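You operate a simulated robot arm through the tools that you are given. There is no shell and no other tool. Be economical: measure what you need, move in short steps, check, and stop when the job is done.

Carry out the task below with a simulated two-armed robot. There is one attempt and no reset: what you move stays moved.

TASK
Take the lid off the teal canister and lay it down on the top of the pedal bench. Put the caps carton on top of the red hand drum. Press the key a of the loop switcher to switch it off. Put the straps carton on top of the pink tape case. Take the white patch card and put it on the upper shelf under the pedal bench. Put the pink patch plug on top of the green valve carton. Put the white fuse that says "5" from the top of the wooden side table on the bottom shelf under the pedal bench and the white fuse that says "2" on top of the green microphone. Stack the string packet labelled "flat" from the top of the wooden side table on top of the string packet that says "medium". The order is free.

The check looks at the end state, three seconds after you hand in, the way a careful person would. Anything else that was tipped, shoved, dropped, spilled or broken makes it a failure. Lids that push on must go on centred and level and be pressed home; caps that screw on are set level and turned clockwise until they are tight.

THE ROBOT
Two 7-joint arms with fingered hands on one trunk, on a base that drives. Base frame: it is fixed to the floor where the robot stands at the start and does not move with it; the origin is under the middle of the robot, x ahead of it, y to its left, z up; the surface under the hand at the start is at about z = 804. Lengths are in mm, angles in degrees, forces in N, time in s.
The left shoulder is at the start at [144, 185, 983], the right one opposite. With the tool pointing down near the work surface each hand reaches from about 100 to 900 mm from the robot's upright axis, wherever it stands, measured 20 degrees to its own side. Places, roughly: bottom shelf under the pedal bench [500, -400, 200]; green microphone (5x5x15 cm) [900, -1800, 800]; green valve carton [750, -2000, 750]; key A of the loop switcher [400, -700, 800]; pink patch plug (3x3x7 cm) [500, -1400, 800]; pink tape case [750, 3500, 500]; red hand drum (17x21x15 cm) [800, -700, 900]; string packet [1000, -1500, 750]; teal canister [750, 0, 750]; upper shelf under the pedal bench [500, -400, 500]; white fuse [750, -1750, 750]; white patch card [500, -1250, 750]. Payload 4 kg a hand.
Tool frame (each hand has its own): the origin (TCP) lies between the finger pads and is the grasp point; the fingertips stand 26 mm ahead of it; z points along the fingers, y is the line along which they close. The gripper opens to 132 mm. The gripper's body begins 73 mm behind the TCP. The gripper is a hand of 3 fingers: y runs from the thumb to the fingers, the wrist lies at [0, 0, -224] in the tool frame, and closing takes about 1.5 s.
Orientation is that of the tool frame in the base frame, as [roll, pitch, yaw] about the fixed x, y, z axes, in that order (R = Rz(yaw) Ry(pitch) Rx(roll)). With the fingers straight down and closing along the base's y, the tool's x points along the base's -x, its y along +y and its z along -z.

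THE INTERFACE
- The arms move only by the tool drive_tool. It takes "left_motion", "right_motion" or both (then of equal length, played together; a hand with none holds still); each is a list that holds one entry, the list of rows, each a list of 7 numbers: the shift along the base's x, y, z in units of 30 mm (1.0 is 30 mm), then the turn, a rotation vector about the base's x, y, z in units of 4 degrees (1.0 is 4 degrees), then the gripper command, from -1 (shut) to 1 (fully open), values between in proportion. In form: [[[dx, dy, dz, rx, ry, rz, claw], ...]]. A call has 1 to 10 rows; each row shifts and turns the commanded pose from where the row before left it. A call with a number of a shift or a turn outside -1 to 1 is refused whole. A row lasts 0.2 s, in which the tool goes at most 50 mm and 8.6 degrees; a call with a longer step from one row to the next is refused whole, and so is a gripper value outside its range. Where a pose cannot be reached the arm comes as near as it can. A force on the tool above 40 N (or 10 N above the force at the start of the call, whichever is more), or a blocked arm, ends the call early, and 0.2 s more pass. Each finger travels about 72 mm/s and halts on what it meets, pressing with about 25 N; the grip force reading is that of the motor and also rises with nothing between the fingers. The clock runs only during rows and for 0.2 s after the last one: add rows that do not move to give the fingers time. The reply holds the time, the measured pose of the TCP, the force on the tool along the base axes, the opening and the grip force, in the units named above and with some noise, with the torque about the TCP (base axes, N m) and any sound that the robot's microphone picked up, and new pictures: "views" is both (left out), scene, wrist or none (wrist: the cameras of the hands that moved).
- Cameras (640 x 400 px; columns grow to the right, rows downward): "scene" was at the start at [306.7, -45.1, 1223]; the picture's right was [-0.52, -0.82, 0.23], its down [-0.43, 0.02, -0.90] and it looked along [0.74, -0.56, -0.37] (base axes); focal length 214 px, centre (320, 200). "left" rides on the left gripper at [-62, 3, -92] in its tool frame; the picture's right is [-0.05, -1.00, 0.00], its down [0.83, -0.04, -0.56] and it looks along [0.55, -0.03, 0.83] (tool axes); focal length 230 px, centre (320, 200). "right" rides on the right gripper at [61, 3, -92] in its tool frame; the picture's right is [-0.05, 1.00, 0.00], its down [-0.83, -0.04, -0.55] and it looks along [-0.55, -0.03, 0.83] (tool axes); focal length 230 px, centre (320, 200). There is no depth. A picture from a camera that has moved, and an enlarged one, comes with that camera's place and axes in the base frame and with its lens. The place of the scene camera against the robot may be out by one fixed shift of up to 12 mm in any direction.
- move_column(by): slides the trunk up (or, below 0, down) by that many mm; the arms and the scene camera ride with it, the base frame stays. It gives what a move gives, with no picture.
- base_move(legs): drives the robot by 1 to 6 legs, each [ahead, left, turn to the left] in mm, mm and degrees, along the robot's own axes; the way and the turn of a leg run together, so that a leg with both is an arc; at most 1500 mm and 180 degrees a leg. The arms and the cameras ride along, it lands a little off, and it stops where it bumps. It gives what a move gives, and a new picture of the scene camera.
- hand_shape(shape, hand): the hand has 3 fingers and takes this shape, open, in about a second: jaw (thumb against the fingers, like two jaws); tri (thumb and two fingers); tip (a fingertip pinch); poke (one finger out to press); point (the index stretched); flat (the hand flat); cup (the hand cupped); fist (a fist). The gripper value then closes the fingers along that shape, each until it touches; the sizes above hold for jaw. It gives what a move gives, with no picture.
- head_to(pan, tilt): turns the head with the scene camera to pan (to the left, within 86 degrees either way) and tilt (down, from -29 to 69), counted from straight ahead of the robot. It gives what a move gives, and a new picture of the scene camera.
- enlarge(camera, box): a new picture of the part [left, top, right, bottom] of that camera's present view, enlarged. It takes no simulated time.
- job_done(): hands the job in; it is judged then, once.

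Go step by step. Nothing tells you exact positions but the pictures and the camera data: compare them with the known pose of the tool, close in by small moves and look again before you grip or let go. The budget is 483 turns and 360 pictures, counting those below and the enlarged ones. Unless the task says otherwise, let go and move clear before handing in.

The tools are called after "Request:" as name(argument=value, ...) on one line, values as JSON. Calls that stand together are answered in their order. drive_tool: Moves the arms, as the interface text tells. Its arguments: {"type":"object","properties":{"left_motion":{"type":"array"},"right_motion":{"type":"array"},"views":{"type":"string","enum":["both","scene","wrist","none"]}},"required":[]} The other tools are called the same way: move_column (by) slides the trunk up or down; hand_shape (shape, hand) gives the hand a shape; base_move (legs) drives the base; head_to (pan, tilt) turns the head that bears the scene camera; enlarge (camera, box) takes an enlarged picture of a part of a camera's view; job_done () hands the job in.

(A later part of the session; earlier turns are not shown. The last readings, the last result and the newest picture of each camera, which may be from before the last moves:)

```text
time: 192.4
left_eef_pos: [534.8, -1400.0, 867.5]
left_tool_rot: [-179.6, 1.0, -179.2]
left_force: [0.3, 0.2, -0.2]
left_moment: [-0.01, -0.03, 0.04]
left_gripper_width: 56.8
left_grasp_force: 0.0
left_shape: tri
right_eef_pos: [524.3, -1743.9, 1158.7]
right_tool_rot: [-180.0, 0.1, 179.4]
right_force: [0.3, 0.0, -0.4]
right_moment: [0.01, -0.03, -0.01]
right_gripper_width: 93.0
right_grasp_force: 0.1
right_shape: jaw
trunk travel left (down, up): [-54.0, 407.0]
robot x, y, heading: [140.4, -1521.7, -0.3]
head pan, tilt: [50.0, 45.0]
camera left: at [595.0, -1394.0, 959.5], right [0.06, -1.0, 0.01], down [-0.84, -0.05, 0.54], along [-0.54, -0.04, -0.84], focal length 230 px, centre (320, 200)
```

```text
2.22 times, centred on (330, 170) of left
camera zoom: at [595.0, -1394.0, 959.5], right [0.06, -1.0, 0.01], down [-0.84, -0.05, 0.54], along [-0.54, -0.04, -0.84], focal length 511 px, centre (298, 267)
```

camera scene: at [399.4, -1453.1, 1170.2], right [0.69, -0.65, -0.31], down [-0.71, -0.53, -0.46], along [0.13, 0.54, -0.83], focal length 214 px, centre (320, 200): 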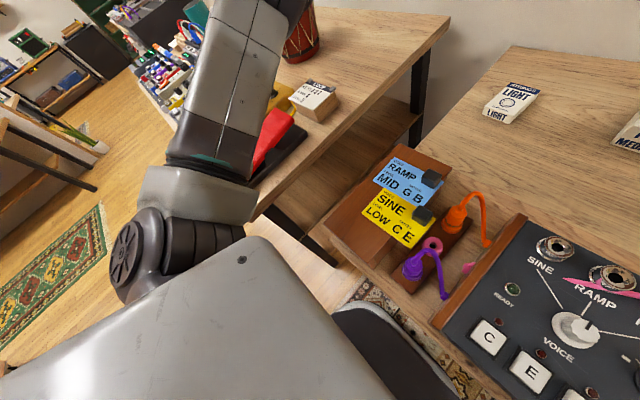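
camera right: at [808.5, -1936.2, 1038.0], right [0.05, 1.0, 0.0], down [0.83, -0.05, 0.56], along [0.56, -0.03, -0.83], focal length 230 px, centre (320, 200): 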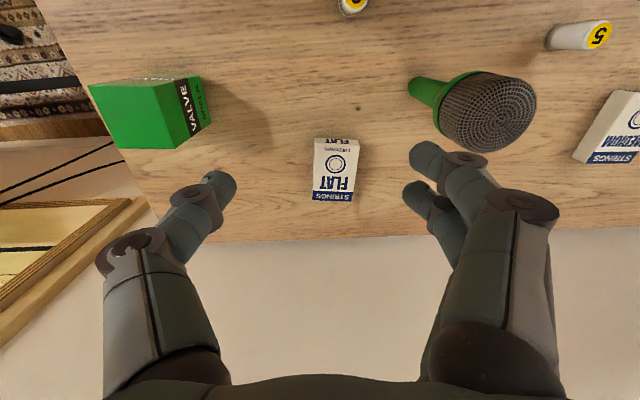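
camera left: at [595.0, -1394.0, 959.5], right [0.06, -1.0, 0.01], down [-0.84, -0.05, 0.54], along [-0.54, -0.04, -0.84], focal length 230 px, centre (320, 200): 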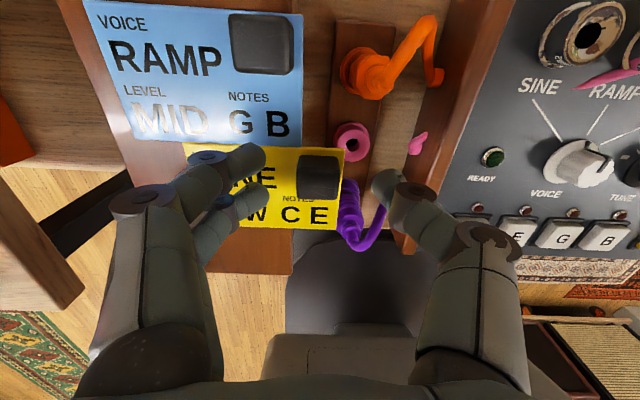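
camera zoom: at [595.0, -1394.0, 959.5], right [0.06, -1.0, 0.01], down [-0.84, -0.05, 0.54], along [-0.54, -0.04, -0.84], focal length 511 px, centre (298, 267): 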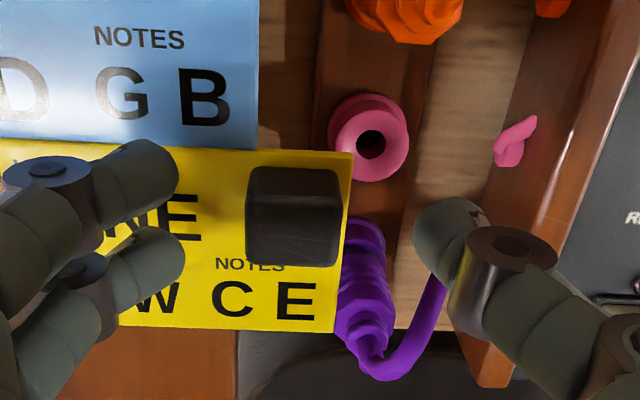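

Request:
drive_tool(left_motion=[[[0, 0.05, -0.4, 0, 0, 0, -0.15], [0, 0, 0, 0, 0, 0, -0.4], [0, 0, 0, 0, 0, 0, -0.7], [0, 0, 0, 0, 0, 0, -1], [0, 0, 0, 0, 0, 0, -1], [0, 0, 0, 0, 0, 0, -1]]], views="wrist")

```text
time: 193.8
left_eef_pos: [535.4, -1397.9, 853.5]
left_tool_rot: [-179.6, 0.9, -179.4]
left_force: [-1.5, -2.0, 4.8]
left_moment: [0.06, 0.02, 0.02]
left_gripper_width: 23.1
left_grasp_force: 24.9
left_shape: tri
right_eef_pos: [524.1, -1744.8, 1159.6]
right_tool_rot: [180.0, 0.1, 179.4]
right_force: [0.3, -0.6, -0.1]
right_moment: [0.01, -0.02, -0.01]
right_gripper_width: 92.5
right_grasp_force: 0.1
right_shape: jaw
trunk travel left (down, up): [-54.0, 407.0]
robot x, y, heading: [140.6, -1521.8, -0.5]
head pan, tilt: [50.0, 45.0]
camera left: at [595.1, -1392.7, 947.2], right [0.06, -1.0, 0.01], down [-0.84, -0.05, 0.54], along [-0.54, -0.04, -0.84], focal length 230 px, centre (320, 200)
```

left: 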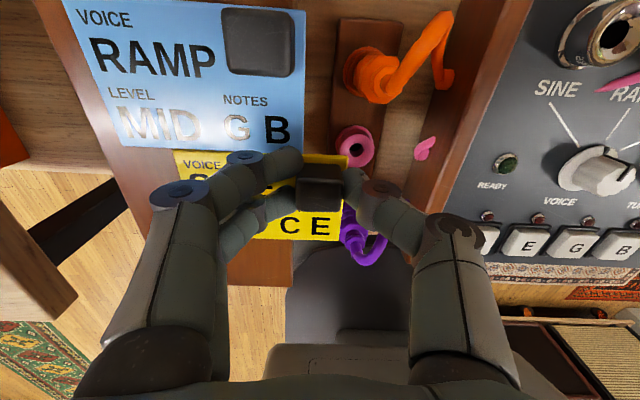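

Gripped. I lift slightly and move the yellow card back to its slot.

Request:
drive_tool(left_motion=[[[0, 0, 0.3, 0, 0, 0, -1], [0, 0, 0.3, 0, 0, 0, -1], [-0.53, 0.41, 0, 0, 0, 0, -1], [-0.53, 0.41, 0, 0, 0, 0, -1], [-0.53, 0.41, 0, 0, 0, 0, -1]]], views="wrist")

Request:
enlarge(camera="scene", box=[310, 110, 490, 280])

```text
time: 195.0
left_eef_pos: [488.0, -1359.1, 872.5]
left_tool_rot: [-179.5, 1.0, -179.2]
left_force: [0.4, 0.9, -0.3]
left_moment: [-0.02, 0.0, 0.01]
left_gripper_width: 22.1
left_grasp_force: 25.2
left_shape: tri
right_eef_pos: [523.6, -1743.0, 1159.9]
right_tool_rot: [180.0, 0.0, 179.4]
right_force: [0.2, -0.5, 0.2]
right_moment: [-0.01, -0.02, 0.02]
right_gripper_width: 92.9
right_grasp_force: 0.1
right_shape: jaw
trunk travel left (down, up): [-54.0, 407.0]
robot x, y, heading: [142.5, -1519.3, -0.6]
head pan, tilt: [50.0, 45.0]
camera left: at [547.9, -1354.2, 964.4], right [0.07, -1.0, 0.01], down [-0.84, -0.05, 0.54], along [-0.54, -0.04, -0.84], focal length 230 px, centre (320, 200)
```

left: 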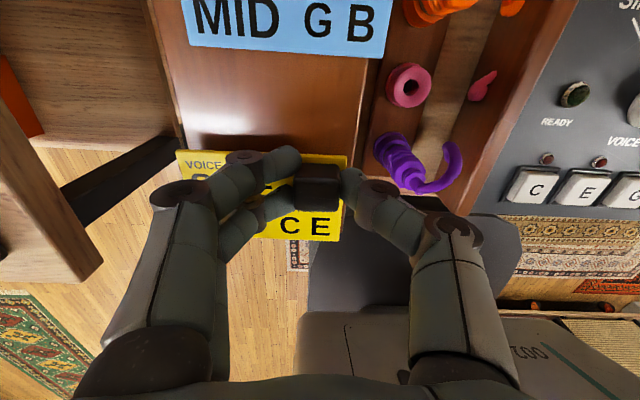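

```text
2.35 times, centred on (400, 195) of scene
camera zoom: at [398.9, -1452.6, 1170.3], right [0.69, -0.65, -0.31], down [-0.71, -0.54, -0.46], along [0.13, 0.54, -0.83], focal length 505 px, centre (132, 212)
```

zoom: 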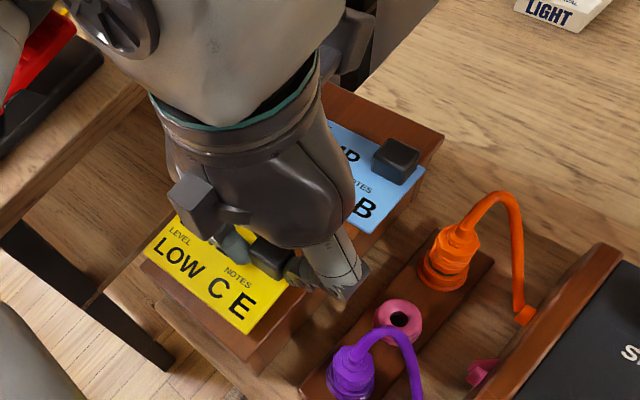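

Request:
drive_tool(left_motion=[[[0, 0, -0.3, 0, 0, 0, -1], [0, 0, -0.15, 0, 0, 0, -1], [0, 0, -0.1, 0, 0, 0, -1]]], views="none")

Request:
enlarge(camera="scene", box=[310, 110, 490, 280])

Request:
enlarge(camera="left", box=[150, 60, 400, 260])

```text
time: 195.8
left_eef_pos: [488.1, -1358.9, 856.6]
left_tool_rot: [-179.7, 1.0, -179.3]
left_force: [-0.3, -0.7, 0.8]
left_moment: [0.16, -0.02, 0.0]
left_gripper_width: 22.2
left_grasp_force: 25.1
left_shape: tri
right_eef_pos: [524.2, -1743.7, 1159.7]
right_tool_rot: [-180.0, 0.0, 179.4]
right_force: [-0.1, -1.1, 0.0]
right_moment: [-0.02, 0.02, 0.0]
right_gripper_width: 92.5
right_grasp_force: 0.0
right_shape: jaw
trunk travel left (down, up): [-54.0, 407.0]
robot x, y, heading: [142.8, -1519.2, -0.5]
head pan, tilt: [50.0, 45.0]
```

```text
2.35 times, centred on (400, 195) of scene
camera zoom: at [399.6, -1453.5, 1170.3], right [0.69, -0.65, -0.31], down [-0.71, -0.53, -0.46], along [0.13, 0.54, -0.83], focal length 505 px, centre (132, 212)
```

zoom: 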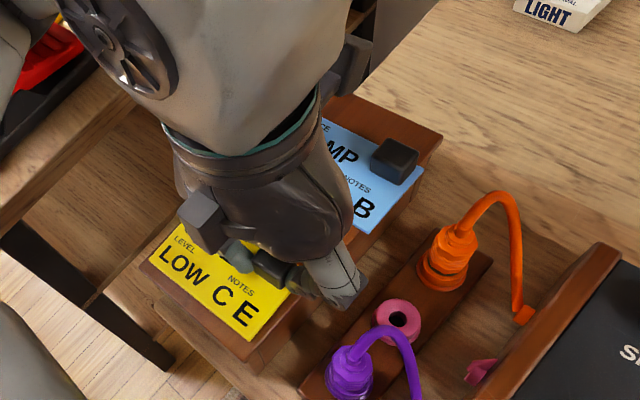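

```text
2.00 times, centred on (275, 160) of left
camera zoom: at [548.4, -1355.1, 948.8], right [0.06, -1.0, 0.01], down [-0.84, -0.05, 0.54], along [-0.54, -0.04, -0.84], focal length 460 px, centre (410, 280)
```

zoom: 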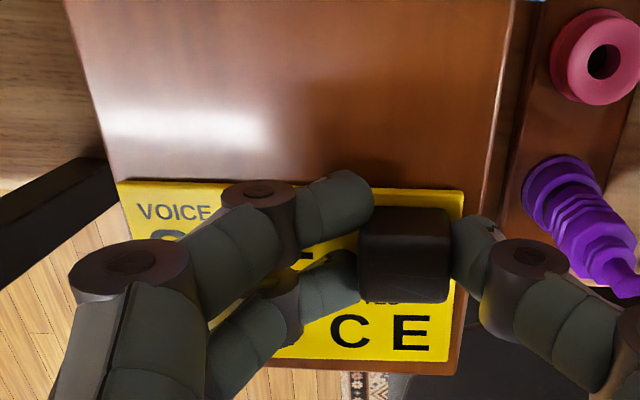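

Yellow is back in its place within a few mm. I release and go for the blue card.

Request:
drive_tool(left_motion=[[[0, 0, -0.05, 0, 0, 0, -1], [0, 0, 0, 0, 0, 0, -0.5], [0, 0, 0, 0, 0, 0, -0.2], [0, 0, 0, 0, 0, 0, -0.1], [0, 0, 0.7, 0, 0, 0, -0.1], [0, 0, 0.8, 0, 0, 0, -0.1], [0.8, -0.1, 0, 0, 0, 0, -0.1], [0.9, -0.1, 0, 0, 0, 0, -0.1], [0.9, -0.1, 0, 0, 0, 0, -0.1], [0.8, 0, 0, 0, 0, 0, -0.1]]], views="wrist")

Request:
enlarge(camera="left", box=[220, 80, 440, 260])

```text
time: 198.0
left_eef_pos: [592.6, -1369.1, 898.9]
left_tool_rot: [-179.6, 0.8, -179.2]
left_force: [-0.3, -0.4, 0.5]
left_moment: [0.01, 0.01, 0.02]
left_gripper_width: 58.8
left_grasp_force: 0.1
left_shape: tri
right_eef_pos: [525.5, -1742.9, 1159.1]
right_tool_rot: [180.0, 0.1, 179.3]
right_force: [-0.8, -1.2, -0.1]
right_moment: [0.01, -0.04, -0.03]
right_gripper_width: 92.7
right_grasp_force: 0.2
right_shape: jaw
trunk travel left (down, up): [-54.0, 407.0]
robot x, y, heading: [137.3, -1522.3, -0.4]
head pan, tilt: [50.0, 45.0]
camera left: at [651.0, -1363.5, 990.8], right [0.07, -1.0, 0.01], down [-0.84, -0.05, 0.54], along [-0.54, -0.04, -0.84], focal length 230 px, centre (320, 200)
```

left: 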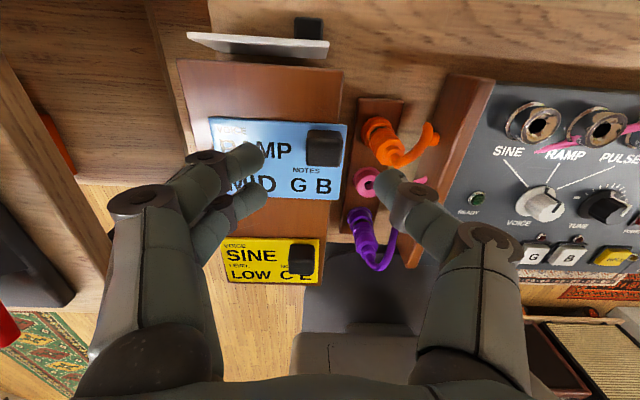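

```text
2.22 times, centred on (330, 170) of left
camera zoom: at [651.0, -1363.5, 990.8], right [0.07, -1.0, 0.01], down [-0.84, -0.05, 0.54], along [-0.54, -0.04, -0.84], focal length 511 px, centre (298, 267)
```

zoom: 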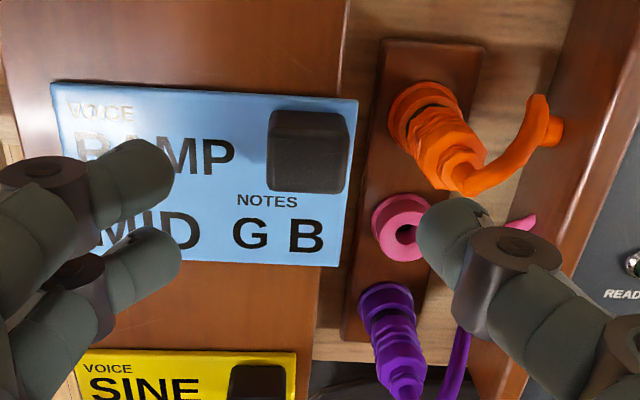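

Request:
drive_tool(left_motion=[[[0.17, -0.05, -0.8, 0, 0, 0, -0.1], [0, 0, -0.7, 0, 0, 0, -0.1], [0, 0, 0, 0, 0, 0, -0.4], [0, 0, 0, 0, 0, 0, -0.7], [0, 0, 0, 0, 0, 0, -1], [0, 0, 0, 0, 0, 0, -1], [0, 0, 0, 0, 0, 0, -1]]], views="wrist")

```text
time: 199.6
left_eef_pos: [593.2, -1372.2, 853.9]
left_tool_rot: [-179.5, 0.9, -179.3]
left_force: [-1.6, -8.8, 21.1]
left_moment: [0.0, 0.01, 0.05]
left_gripper_width: 25.0
left_grasp_force: 25.1
left_shape: tri
right_eef_pos: [522.4, -1746.0, 1160.4]
right_tool_rot: [180.0, 0.0, 179.4]
right_force: [-0.6, -0.6, 0.3]
right_moment: [0.01, 0.04, 0.02]
right_gripper_width: 92.9
right_grasp_force: 0.0
right_shape: jaw
trunk travel left (down, up): [-54.0, 407.0]
robot x, y, heading: [141.7, -1516.0, -0.5]
head pan, tilt: [50.0, 45.0]
camera left: at [653.2, -1367.6, 945.9], right [0.06, -1.0, 0.01], down [-0.84, -0.05, 0.54], along [-0.54, -0.04, -0.84], focal length 230 px, centre (320, 200)
```

left: 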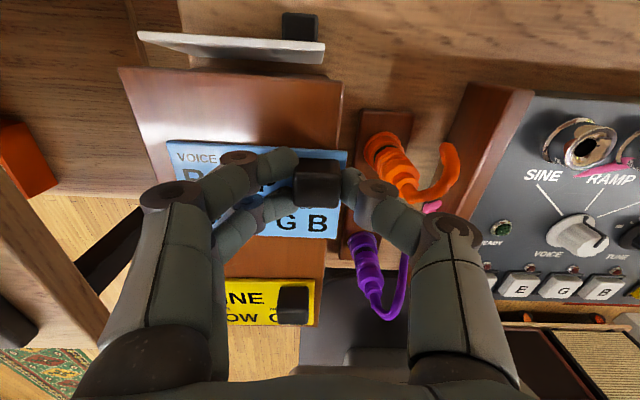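

Request:
drive_tool(left_motion=[[[0, 0, 0.3, 0, 0, 0, -1], [0, 0, 0.35, 0, 0, 0, -1], [-0.48, 0.11, 0, 0, 0, 0, -1], [-0.48, 0.12, 0, 0, 0, 0, -1], [-0.48, 0.12, 0, 0, 0, 0, -1], [0, 0, -0.4, 0, 0, 0, -1]]], views="wrist")

Request:
enlarge(camera="left", box=[150, 60, 400, 260])

Request:
enlarge(camera="scene", box=[310, 110, 490, 280])

```text
time: 201.0
left_eef_pos: [551.0, -1359.9, 860.0]
left_tool_rot: [-179.6, 0.9, -179.1]
left_force: [0.2, 0.8, 0.8]
left_moment: [0.09, -0.03, 0.05]
left_gripper_width: 20.9
left_grasp_force: 24.8
left_shape: tri
right_eef_pos: [524.8, -1745.0, 1160.2]
right_tool_rot: [179.9, 0.0, 179.4]
right_force: [1.0, -0.9, -0.6]
right_moment: [0.0, 0.01, 0.01]
right_gripper_width: 92.7
right_grasp_force: 0.1
right_shape: jaw
trunk travel left (down, up): [-54.0, 407.0]
robot x, y, heading: [140.4, -1521.2, -0.5]
head pan, tilt: [50.0, 45.0]
camera left: at [611.1, -1354.7, 953.3], right [0.07, -1.0, 0.01], down [-0.84, -0.05, 0.54], along [-0.54, -0.04, -0.84], focal length 230 px, centre (320, 200)
```

left: 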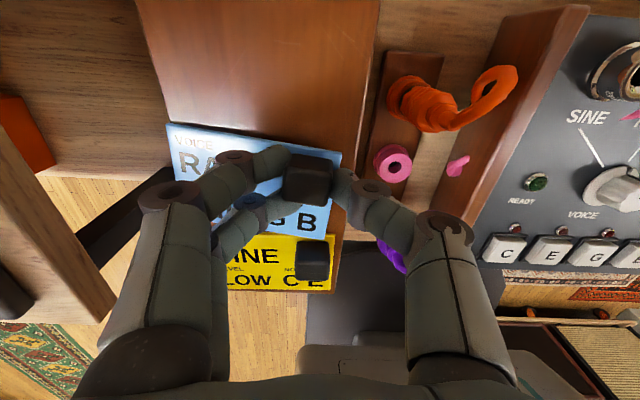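

```text
2.00 times, centred on (275, 160) of left
camera zoom: at [611.1, -1354.7, 953.3], right [0.07, -1.0, 0.01], down [-0.84, -0.05, 0.54], along [-0.54, -0.04, -0.84], focal length 460 px, centre (410, 280)
```

zoom: 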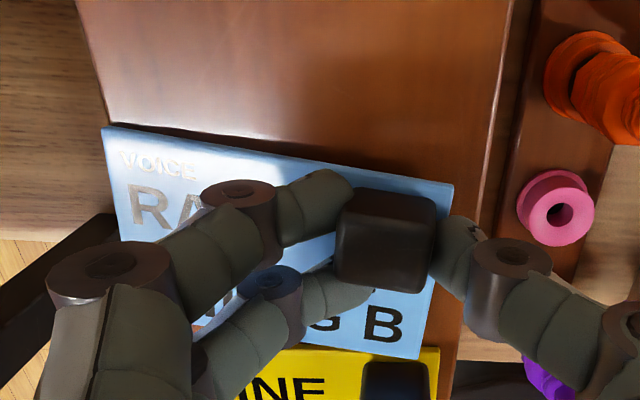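

```text
2.35 times, centred on (400, 195) of scene
camera zoom: at [399.5, -1453.1, 1170.1], right [0.69, -0.65, -0.31], down [-0.71, -0.54, -0.46], along [0.13, 0.54, -0.83], focal length 505 px, centre (132, 212)
```

zoom: 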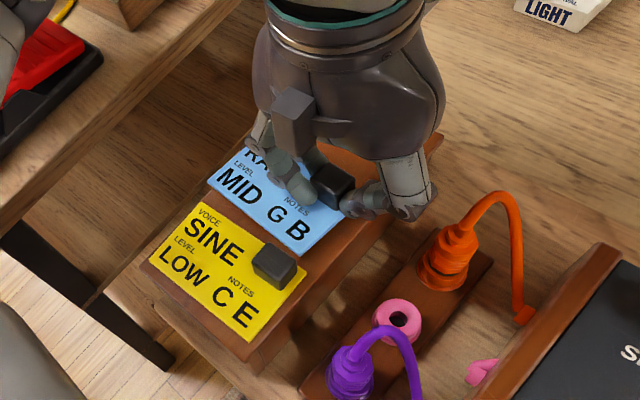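

Request:
drive_tool(left_motion=[[[0.1, 0, 0, 0, 0, 0.85, -1], [0, 0, 0, 0, 0, 0.85, -1]]], views="none")

Request:
enlarge(camera="left", box=[150, 60, 400, 260])

Request:
enlarge(camera="scene", box=[310, 110, 490, 280])

```text
time: 201.6
left_eef_pos: [554.8, -1360.4, 861.2]
left_tool_rot: [-179.6, 1.0, -172.3]
left_force: [0.6, -0.1, 1.2]
left_moment: [0.09, -0.01, -0.03]
left_gripper_width: 21.1
left_grasp_force: 25.1
left_shape: tri
right_eef_pos: [523.8, -1743.7, 1159.1]
right_tool_rot: [-179.9, 0.2, 179.4]
right_force: [-0.2, -0.1, 0.1]
right_moment: [-0.01, 0.01, 0.01]
right_gripper_width: 92.6
right_grasp_force: 0.1
right_shape: jaw
trunk travel left (down, up): [-54.0, 407.0]
robot x, y, heading: [142.9, -1517.2, -0.5]
head pan, tilt: [50.0, 45.0]
```

```text
2.00 times, centred on (275, 160) of left
camera zoom: at [613.3, -1347.9, 953.7], right [0.18, -0.98, 0.01], down [-0.83, -0.15, 0.54], along [-0.53, -0.11, -0.84], focal length 460 px, centre (410, 280)
```

zoom: 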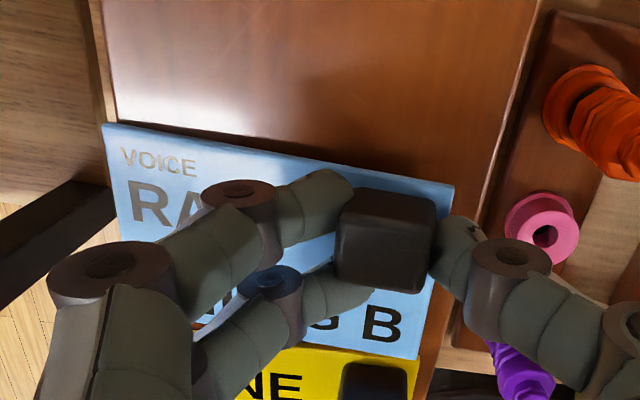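

```text
2.35 times, centred on (400, 195) of scene
camera zoom: at [399.2, -1453.1, 1170.3], right [0.69, -0.65, -0.31], down [-0.71, -0.54, -0.46], along [0.13, 0.54, -0.83], focal length 505 px, centre (132, 212)
```

zoom: 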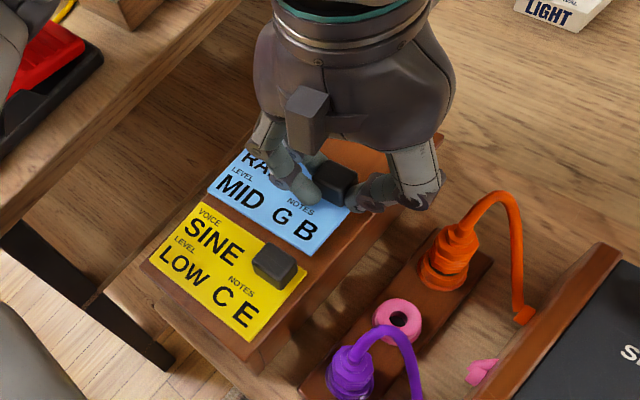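

Request:
drive_tool(left_motion=[[[0, 0, -0.1, 0, 0, -0.3, -1], [0, 0, -0.1, 0, 0, 0, -1]]], views="none")

Request:
drive_tool(left_motion=[[[0, 0, 0, 0, 0, 0, -0.5], [0, 0, 0, 0, 0, 0, -0.2], [0, 0, 0, 0, 0, 0, -0.1], [0, 0, 0.7, 0, 0, 0, -0.1], [0, 0, 0.8, 0, 0, 0, -0.1], [0, 0, 1, 0, 0, -0.6, -0.1], [0.5, 0, 1, 0, 0, -0.8, -0.1], [0.5, 0, 0, 0, 0, 0, 0]]], views="wrist")

Request:
enlarge(camera="left", box=[170, 30, 430, 250])

Request:
enlarge(camera="scene", box=[310, 110, 490, 280])

```text
time: 202.2
left_eef_pos: [554.1, -1360.5, 855.6]
left_tool_rot: [-179.6, 0.9, -173.7]
left_force: [-1.0, -1.2, 4.3]
left_moment: [0.27, -0.03, 0.06]
left_gripper_width: 21.1
left_grasp_force: 25.1
left_shape: tri
right_eef_pos: [524.2, -1743.8, 1159.1]
right_tool_rot: [180.0, 0.1, 179.3]
right_force: [0.0, 0.0, -0.9]
right_moment: [0.02, -0.04, 0.0]
right_gripper_width: 92.7
right_grasp_force: 0.0
right_shape: jaw
trunk travel left (down, up): [-54.0, 407.0]
robot x, y, heading: [139.5, -1517.1, -0.5]
head pan, tilt: [50.0, 45.0]
```

```text
time: 204.0
left_eef_pos: [585.7, -1359.9, 959.0]
left_tool_rot: [-179.6, 0.9, -179.3]
left_force: [-0.1, -0.6, 0.1]
left_moment: [0.02, 0.0, -0.02]
left_gripper_width: 65.2
left_grasp_force: 0.1
left_shape: tri
right_eef_pos: [525.4, -1743.1, 1160.0]
right_tool_rot: [180.0, 0.1, 179.5]
right_force: [0.4, -0.4, -1.0]
right_moment: [-0.01, -0.01, 0.02]
right_gripper_width: 92.8
right_grasp_force: 0.0
right_shape: jaw
trunk travel left (down, up): [-54.0, 407.0]
robot x, y, heading: [140.8, -1521.8, -0.5]
head pan, tilt: [50.0, 45.0]
camera left: at [645.5, -1356.1, 1052.9], right [0.06, -1.0, 0.01], down [-0.84, -0.05, 0.54], along [-0.54, -0.04, -0.84], focal length 230 px, centre (320, 200)
```

left: 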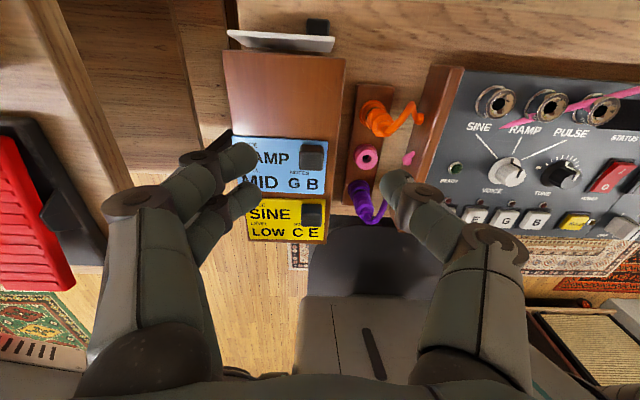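

```text
1.82 times, centred on (300, 140) of left
camera zoom: at [645.5, -1356.1, 1052.9], right [0.06, -1.0, 0.01], down [-0.84, -0.05, 0.54], along [-0.54, -0.04, -0.84], focal length 418 px, centre (356, 309)
```

zoom: 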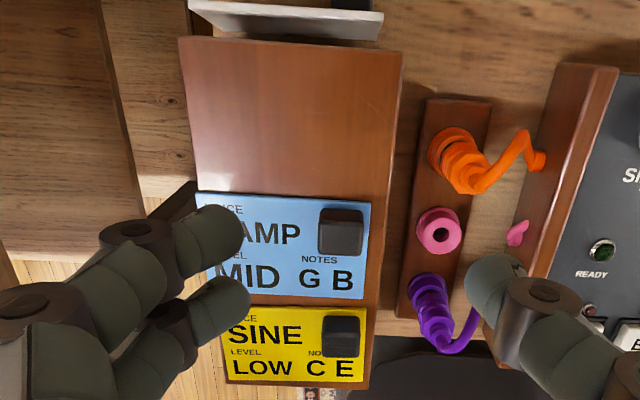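

```text
2.35 times, centred on (400, 195) of scene
camera zoom: at [400.0, -1452.8, 1169.9], right [0.69, -0.65, -0.31], down [-0.71, -0.54, -0.46], along [0.13, 0.54, -0.83], focal length 505 px, centre (132, 212)
```

zoom: 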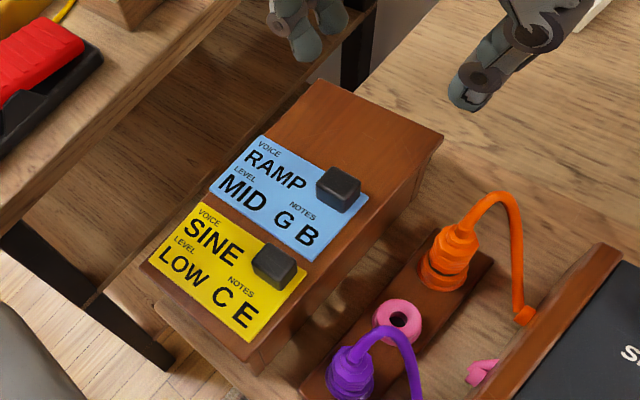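

Cards are restored closely. Now I look at the fallen white card from further forward.

Request:
drive_tool(left_motion=[[[1, 0, 0, 0, 0, 0, 0], [1, 0, 0, 0, 0, 0, 0], [1, 0, 0, 0, 0, 0, 0], [1, 0, 0, 0, 0, 0, 0], [1, 0, 0, 0, 0, 0, 0]]], views="wrist")

Request:
enlarge(camera="left", box=[210, 50, 430, 230])

```text
time: 205.2
left_eef_pos: [738.0, -1361.2, 960.5]
left_tool_rot: [-179.6, 0.9, -179.2]
left_force: [0.7, 0.1, -0.7]
left_moment: [-0.03, 0.01, -0.04]
left_gripper_width: 65.3
left_grasp_force: 0.0
left_shape: tri
right_eef_pos: [525.9, -1744.2, 1159.1]
right_tool_rot: [-180.0, 0.0, 179.4]
right_force: [-1.2, 0.6, 0.2]
right_moment: [-0.02, -0.01, 0.0]
right_gripper_width: 92.6
right_grasp_force: 0.0
right_shape: jaw
trunk travel left (down, up): [-54.0, 407.0]
robot x, y, heading: [136.9, -1521.7, -0.6]
head pan, tilt: [50.0, 45.0]
camera left: at [797.6, -1356.3, 1053.9], right [0.07, -1.0, 0.01], down [-0.84, -0.05, 0.54], along [-0.54, -0.04, -0.84], focal length 230 px, centre (320, 200)
```

left: 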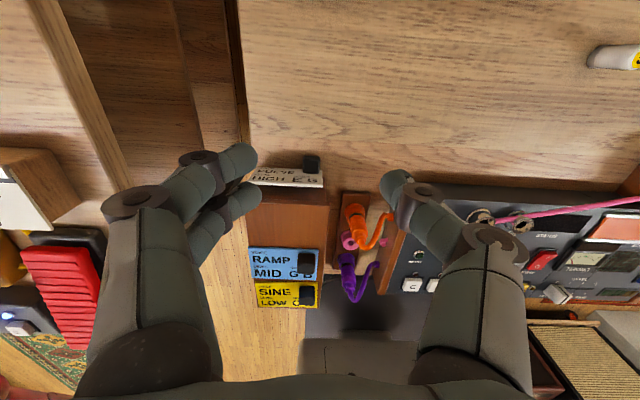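

```text
2.22 times, centred on (320, 140) of left
camera zoom: at [797.6, -1356.3, 1053.9], right [0.07, -1.0, 0.01], down [-0.84, -0.05, 0.54], along [-0.54, -0.04, -0.84], focal length 511 px, centre (320, 333)
```

zoom: 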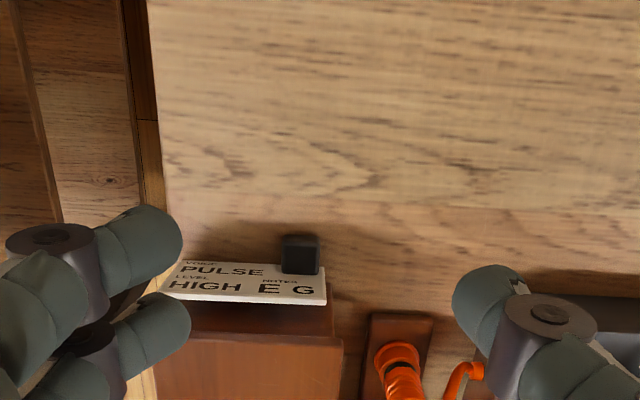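

The card stands almost upright behind the block, cube at about [669, -1354, 768] facing away. I shift the base right for a safer elbow posture, then approach the cube from above.

Request:
base_move(legs=[[0, -110, 0]])

Request:
drive_tool(left_motion=[[[-0.5, 0.9, 0, 0, 0, 0, 0], [-0.5, 0.9, 0, 0, 0, 0, 0], [-0.5, 0.9, -0.5, 0, 0, 0, -0.1], [-0.5, 0.9, -0.8, 0, 0, 0, -0.1], [0, 0.3, -0.8, 0, 0, 0, -0.1]]], views="both")

Request:
enlarge(camera="left", box=[210, 50, 430, 230])

```text
time: 206.4
left_eef_pos: [735.0, -1470.8, 961.4]
left_tool_rot: [-179.6, 0.9, -179.2]
left_force: [0.1, -0.9, -0.3]
left_moment: [-0.01, 0.01, 0.03]
left_gripper_width: 65.5
left_grasp_force: 0.0
left_shape: tri
right_eef_pos: [525.5, -1853.3, 1159.4]
right_tool_rot: [179.9, 0.0, 179.5]
right_force: [0.5, 0.4, -0.5]
right_moment: [0.04, -0.02, -0.01]
right_gripper_width: 92.8
right_grasp_force: 0.0
right_shape: jaw
trunk travel left (down, up): [-54.0, 407.0]
robot x, y, heading: [140.9, -1628.5, -0.4]
head pan, tilt: [50.0, 45.0]
camera scene: at [398.3, -1563.0, 1170.3], right [0.69, -0.65, -0.31], down [-0.71, -0.54, -0.46], along [0.13, 0.54, -0.83], focal length 214 px, centre (320, 200)
```

scene: 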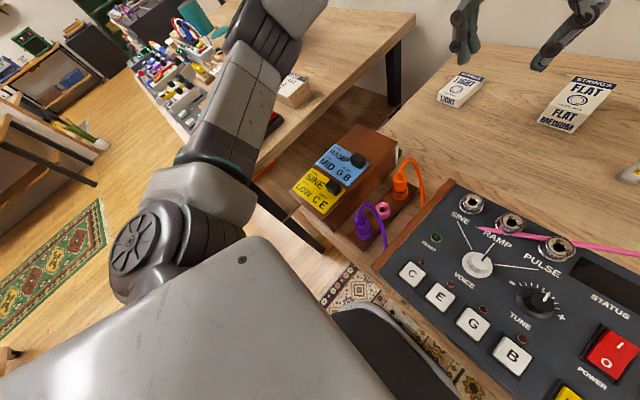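

```text
time: 207.6
left_eef_pos: [675.1, -1351.8, 898.6]
left_tool_rot: [-179.4, 0.9, -179.1]
left_force: [1.1, -0.5, 0.7]
left_moment: [0.0, 0.0, -0.01]
left_gripper_width: 60.1
left_grasp_force: 0.1
left_shape: tri
right_eef_pos: [524.5, -1852.3, 1159.0]
right_tool_rot: [180.0, 0.0, 179.6]
right_force: [0.3, 0.4, 0.7]
right_moment: [0.0, 0.01, -0.05]
right_gripper_width: 92.7
right_grasp_force: 0.1
right_shape: jaw
trunk travel left (down, up): [-54.0, 407.0]
robot x, y, heading: [141.5, -1625.7, -0.4]
head pan, tilt: [50.0, 45.0]
camera scene: at [398.8, -1561.9, 1170.0], right [0.69, -0.65, -0.31], down [-0.71, -0.54, -0.46], along [0.13, 0.54, -0.83], focal length 214 px, centre (320, 200)
camera left: at [735.7, -1346.8, 992.2], right [0.07, -1.0, 0.01], down [-0.84, -0.05, 0.54], along [-0.54, -0.04, -0.84], focal length 230 px, centre (320, 200)
```

scene: 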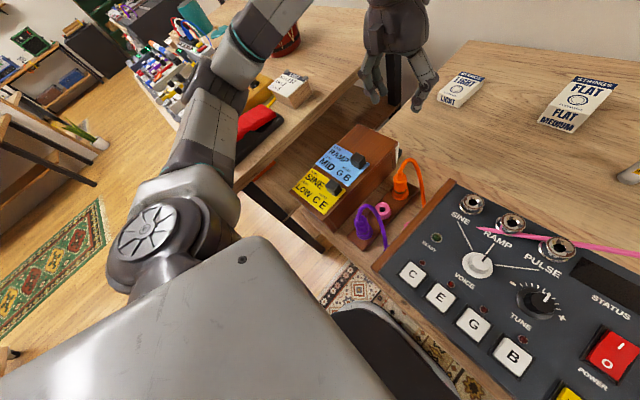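
left: 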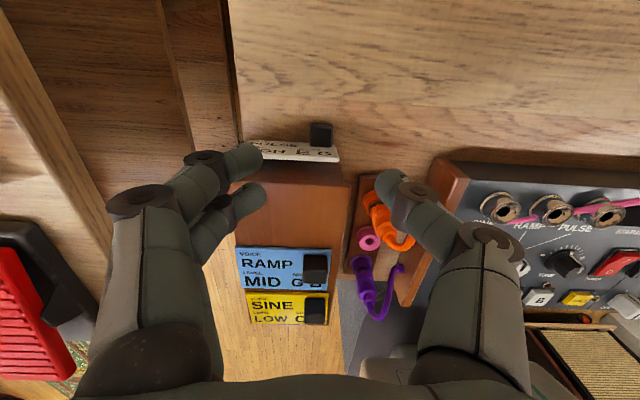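

```text
2.22 times, centred on (320, 140) of left
camera zoom: at [735.7, -1346.8, 992.2], right [0.07, -1.0, 0.01], down [-0.84, -0.05, 0.54], along [-0.54, -0.04, -0.84], focal length 511 px, centre (320, 333)
```

zoom: 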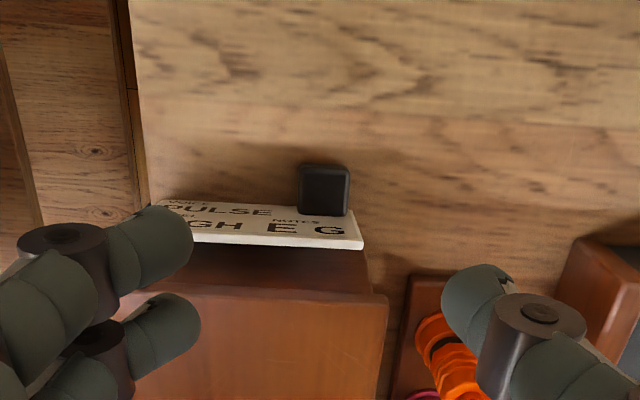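

Request:
drive_tool(left_motion=[[[0.13, -0.08, -0.9, 0, 0, 0, -0.1], [0, 0, -0.9, 0, 0, 0, -0.1], [0, 0, -0.9, 0, 0, 0, -0.1], [0, 0, -0.5, 0, 0, 0, -0.1]]], views="wrist")

Request:
enlarge(camera="left", box=[210, 80, 430, 260])

```text
time: 208.6
left_eef_pos: [680.5, -1355.0, 802.2]
left_tool_rot: [-179.5, 1.0, -179.1]
left_force: [0.7, -0.2, 0.7]
left_moment: [-0.04, 0.0, -0.02]
left_gripper_width: 60.1
left_grasp_force: 0.1
left_shape: tri
right_eef_pos: [523.6, -1851.4, 1159.7]
right_tool_rot: [180.0, 0.0, 179.5]
right_force: [0.6, 0.5, 0.9]
right_moment: [0.0, -0.01, 0.01]
right_gripper_width: 92.9
right_grasp_force: 0.1
right_shape: jaw
trunk travel left (down, up): [-54.0, 407.0]
robot x, y, heading: [139.3, -1628.3, -0.5]
head pan, tilt: [50.0, 45.0]
camera left: at [740.1, -1349.9, 895.1], right [0.07, -1.0, 0.01], down [-0.84, -0.05, 0.54], along [-0.54, -0.04, -0.84], focal length 230 px, centre (320, 200)
```

left: 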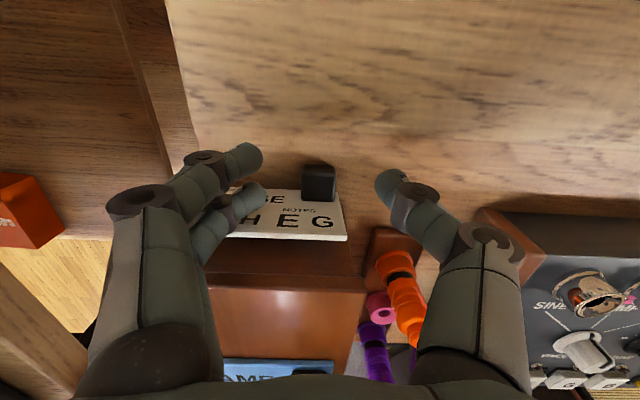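

```text
2.22 times, centred on (320, 170) of left
camera zoom: at [740.1, -1349.9, 895.1], right [0.07, -1.0, 0.01], down [-0.84, -0.05, 0.54], along [-0.54, -0.04, -0.84], focal length 511 px, centre (320, 267)
```

zoom: 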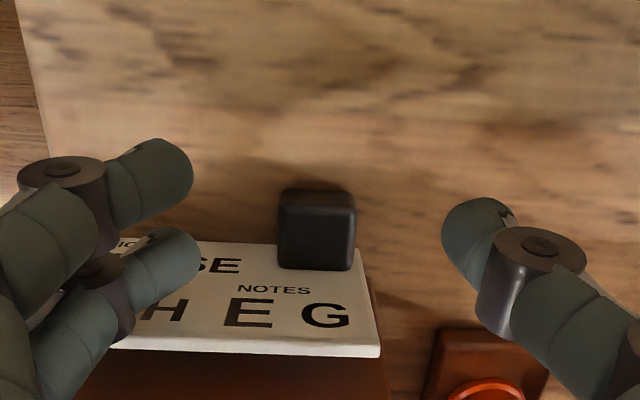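

Request:
drive_tool(left_motion=[[[0, 0, -0.3, 0, 0, 0, -0.1], [0, 0, -0.2, 0, 0, 0, -0.1], [0, 0, -0.15, 0, 0, 0, -0.1]]], views="wrist")

Request:
enlarge(camera="left", box=[210, 80, 430, 260])

```text
time: 209.4
left_eef_pos: [681.9, -1355.1, 787.5]
left_tool_rot: [-179.8, 1.4, -179.1]
left_force: [-0.2, 0.0, -0.6]
left_moment: [0.0, -0.01, 0.02]
left_gripper_width: 59.8
left_grasp_force: 0.0
left_shape: tri
right_eef_pos: [523.9, -1856.6, 1160.9]
right_tool_rot: [179.8, 0.2, 179.4]
right_force: [0.3, 0.0, -0.4]
right_moment: [0.01, 0.0, -0.03]
right_gripper_width: 92.9
right_grasp_force: 0.1
right_shape: jaw
trunk travel left (down, up): [-54.0, 407.0]
robot x, y, heading: [143.1, -1628.2, -0.5]
head pan, tilt: [50.0, 45.0]
camera left: at [741.2, -1350.9, 881.6], right [0.07, -1.0, 0.01], down [-0.84, -0.05, 0.53], along [-0.53, -0.04, -0.84], focal length 230 px, centre (320, 200)
```

left: 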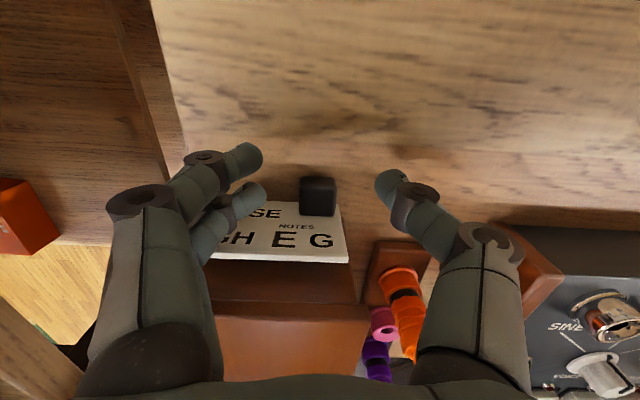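

```text
2.22 times, centred on (320, 170) of left
camera zoom: at [741.2, -1350.9, 881.6], right [0.07, -1.0, 0.01], down [-0.84, -0.05, 0.53], along [-0.53, -0.04, -0.84], focal length 511 px, centre (320, 267)
```

zoom: 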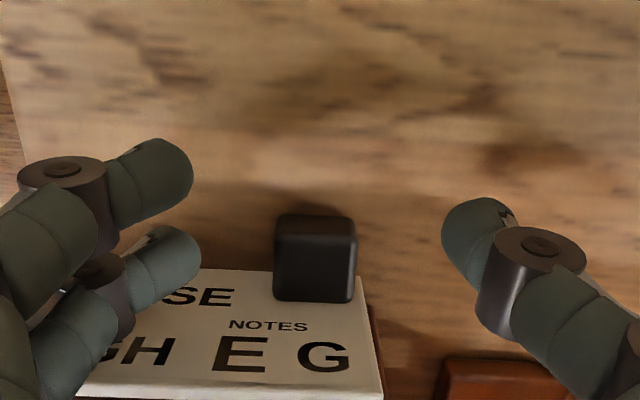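

The body is being pushed again (the elbow meets something on the bench side). I raise the hand and move the base back and right so the arm is straighter.

Request:
drive_tool(left_motion=[[[0, 0, 0.8, 0, 0, 0, -0.1], [0, 0, 1, 0, 0, 0, -0.1], [0, 0, 1, 0, 0, 0, -0.1], [0, 0, 1, 0, 0, 0, -0.1]]], views="scene")

Request:
enlarge(camera="scene", box=[150, 20, 330, 200])

```text
time: 210.4
left_eef_pos: [679.1, -1356.3, 897.9]
left_tool_rot: [-179.7, 1.1, -179.3]
left_force: [0.6, -0.1, -0.7]
left_moment: [0.01, -0.06, 0.0]
left_gripper_width: 59.9
left_grasp_force: 0.0
left_shape: tri
right_eef_pos: [521.3, -1853.8, 1160.3]
right_tool_rot: [-180.0, 0.1, 179.4]
right_force: [-0.1, -0.1, 1.0]
right_moment: [-0.01, -0.03, 0.01]
right_gripper_width: 92.8
right_grasp_force: 0.1
right_shape: jaw
trunk travel left (down, up): [-54.0, 407.0]
robot x, y, heading: [142.2, -1629.2, -0.3]
head pan, tilt: [50.0, 45.0]
camera scene: at [396.6, -1563.1, 1170.7], right [0.69, -0.65, -0.31], down [-0.71, -0.53, -0.46], along [0.13, 0.54, -0.83], focal length 214 px, centre (320, 200)
```

scene: 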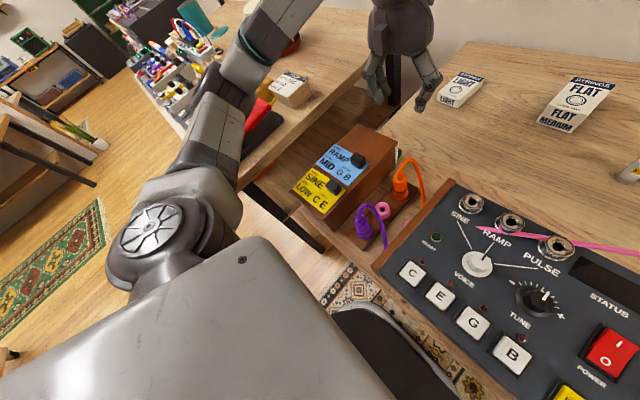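

```text
2.22 times, centred on (240, 110) of scene
camera zoom: at [396.6, -1563.1, 1170.7], right [0.69, -0.65, -0.31], down [-0.71, -0.53, -0.46], along [0.13, 0.54, -0.83], focal length 477 px, centre (498, 400)
```

zoom: 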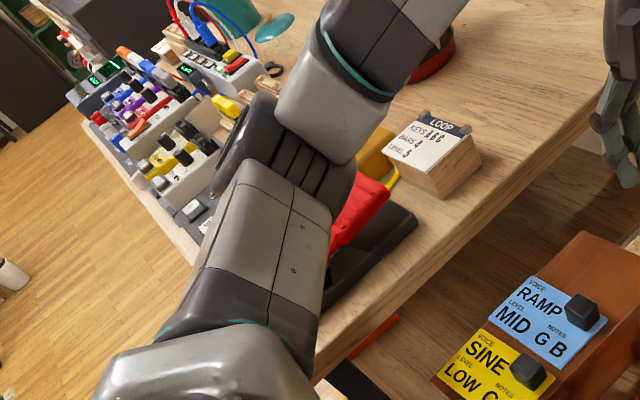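

Request:
base_move(legs=[[-130, -60, 0]])

Request:
drive_tool(left_motion=[[[1, 0.5, 0, 0, 0, 0, -0.1], [1, 0.5, 0, 0, 0, 0, -0.1], [1, 0.5, 0, 0, 0, 0, -0.1], [1, 0.5, 0, 0, 0, 0, -0.1], [0.4, 0, 0, 0, 0, 0, -0.1]]], views="scene")

```text
time: 211.7
left_eef_pos: [550.3, -1414.5, 897.0]
left_tool_rot: [-179.7, 1.1, -179.1]
left_force: [0.2, 0.5, 0.4]
left_moment: [0.01, -0.04, 0.02]
left_gripper_width: 59.8
left_grasp_force: 0.0
left_shape: tri
right_eef_pos: [393.4, -1911.8, 1160.3]
right_tool_rot: [179.9, 0.1, 179.5]
right_force: [-0.7, -0.6, 0.6]
right_moment: [0.03, -0.05, 0.02]
right_gripper_width: 92.9
right_grasp_force: 0.0
right_shape: jaw
trunk travel left (down, up): [-54.0, 407.0]
robot x, y, heading: [8.2, -1688.1, -0.2]
head pan, tilt: [50.0, 45.0]
camera scene: at [268.0, -1621.5, 1170.2], right [0.69, -0.65, -0.31], down [-0.71, -0.54, -0.46], along [0.13, 0.54, -0.83], focal length 214 px, centre (320, 200)
```

scene: 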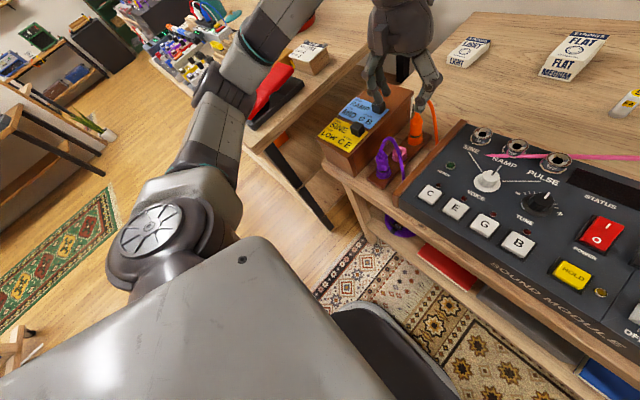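

```text
time: 212.9
left_eef_pos: [682.1, -1354.2, 894.7]
left_tool_rot: [-179.6, 0.8, -179.1]
left_force: [-0.3, -0.1, -0.8]
left_moment: [0.07, 0.01, 0.0]
left_gripper_width: 59.9
left_grasp_force: 0.2
left_shape: tri
right_eef_pos: [395.5, -1911.2, 1159.6]
right_tool_rot: [180.0, 0.0, 179.4]
right_force: [0.2, 0.7, -0.1]
right_moment: [0.02, -0.01, -0.03]
right_gripper_width: 92.7
right_grasp_force: 0.0
right_shape: jaw
trunk travel left (down, up): [-54.0, 407.0]
robot x, y, heading: [11.9, -1689.5, -0.4]
head pan, tilt: [50.0, 45.0]
camera scene: at [268.5, -1621.1, 1170.2], right [0.69, -0.65, -0.31], down [-0.71, -0.54, -0.46], along [0.13, 0.54, -0.83], focal length 214 px, centre (320, 200)
```

scene: 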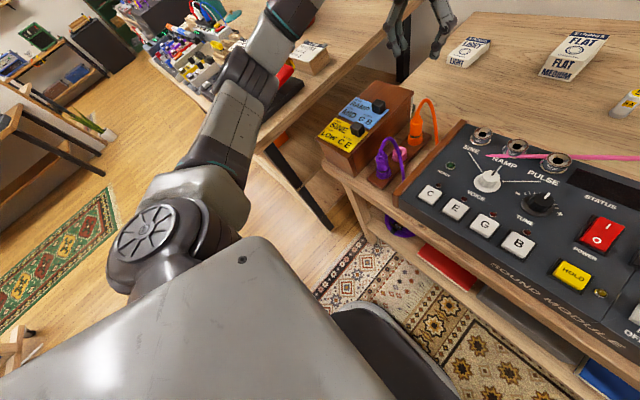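

Request:
drive_tool(left_motion=[[[0, 0, 1, 0, 0, 0, -0.1], [0, 0, 1, 0, 0, 0, -0.1]]], views="none")

Request:
base_move(legs=[[0, -170, 0]])

Request:
drive_tool(left_motion=[[[0, 0.9, 0, 0, 0, 0, -0.1], [0, 0.95, 0, 0, 0, 0, -0.1], [0, 0.95, 0, 0, 0, 0, -0.1], [0, 0.95, 0, 0, 0, 0, -0.1], [0, 0.95, 0, 0, 0, 0, -0.1], [0, 0.95, -0.5, 0, 0, 0, -0.1]]], views="both")

```text
time: 213.5
left_eef_pos: [681.0, -1354.3, 958.6]
left_tool_rot: [-179.5, 1.0, -179.1]
left_force: [-0.4, 0.0, 0.0]
left_moment: [0.03, -0.01, -0.01]
left_gripper_width: 59.9
left_grasp_force: 0.0
left_shape: tri
right_eef_pos: [393.8, -1911.7, 1160.1]
right_tool_rot: [179.9, 0.1, 179.5]
right_force: [0.4, 0.4, 0.2]
right_moment: [0.0, -0.05, -0.01]
right_gripper_width: 92.8
right_grasp_force: 0.1
right_shape: jaw
trunk travel left (down, up): [-54.0, 407.0]
robot x, y, heading: [10.7, -1683.8, -0.5]
head pan, tilt: [50.0, 45.0]
```

```text
time: 215.0
left_eef_pos: [681.1, -1525.7, 958.3]
left_tool_rot: [-179.7, 0.9, -179.4]
left_force: [-0.6, -0.5, 0.0]
left_moment: [0.03, 0.01, -0.02]
left_gripper_width: 59.4
left_grasp_force: 0.1
left_shape: tri
right_eef_pos: [391.7, -2082.9, 1159.3]
right_tool_rot: [179.9, 0.0, 179.4]
right_force: [-0.8, -0.6, 0.2]
right_moment: [0.03, 0.03, -0.02]
right_gripper_width: 92.8
right_grasp_force: 0.1
right_shape: jaw
trunk travel left (down, up): [-54.0, 407.0]
robot x, y, heading: [5.9, -1853.8, -0.6]
head pan, tilt: [50.0, 45.0]
camera scene: at [267.3, -1791.2, 1170.2], right [0.69, -0.65, -0.31], down [-0.71, -0.53, -0.46], along [0.13, 0.54, -0.83], focal length 214 px, centre (320, 200)
```

scene: 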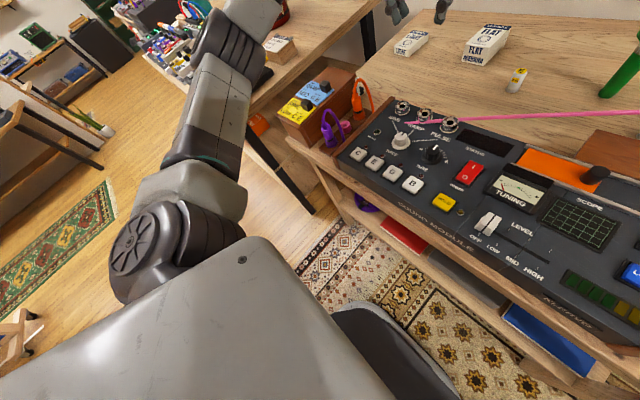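

```text
time: 216.4
left_eef_pos: [681.7, -1355.7, 942.1]
left_tool_rot: [-179.5, 0.9, -179.3]
left_force: [0.3, 0.3, -0.1]
left_moment: [-0.03, 0.04, 0.02]
left_gripper_width: 59.9
left_grasp_force: 0.0
left_shape: tri
right_eef_pos: [392.5, -2079.8, 1158.5]
right_tool_rot: [-179.9, 0.0, 179.4]
right_force: [-0.3, 0.0, 0.1]
right_moment: [-0.02, 0.0, 0.0]
right_gripper_width: 92.3
right_grasp_force: 0.1
right_shape: jaw
trunk travel left (down, up): [-54.0, 407.0]
robot x, y, heading: [7.2, -1857.1, -0.4]
head pan, tilt: [50.0, 45.0]
camera scene: at [267.6, -1789.1, 1170.0], right [0.69, -0.65, -0.31], down [-0.71, -0.53, -0.46], along [0.13, 0.54, -0.83], focal length 214 px, centre (320, 200)
camera left: at [742.2, -1350.6, 1034.7], right [0.06, -1.0, 0.01], down [-0.84, -0.05, 0.54], along [-0.54, -0.04, -0.84], focal length 230 px, centre (320, 200)
```

scene: 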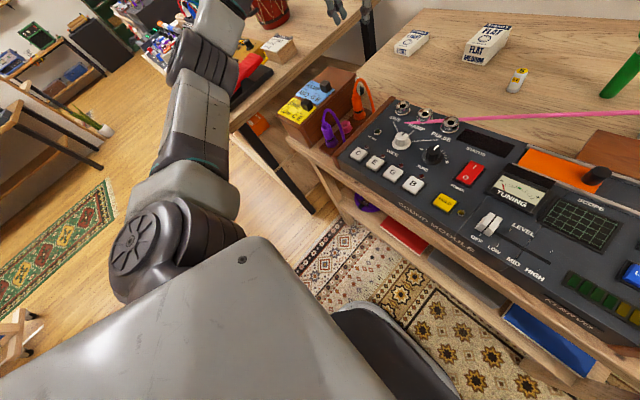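
left: 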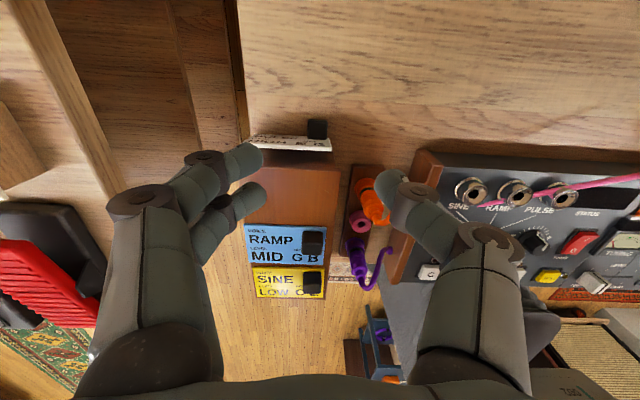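

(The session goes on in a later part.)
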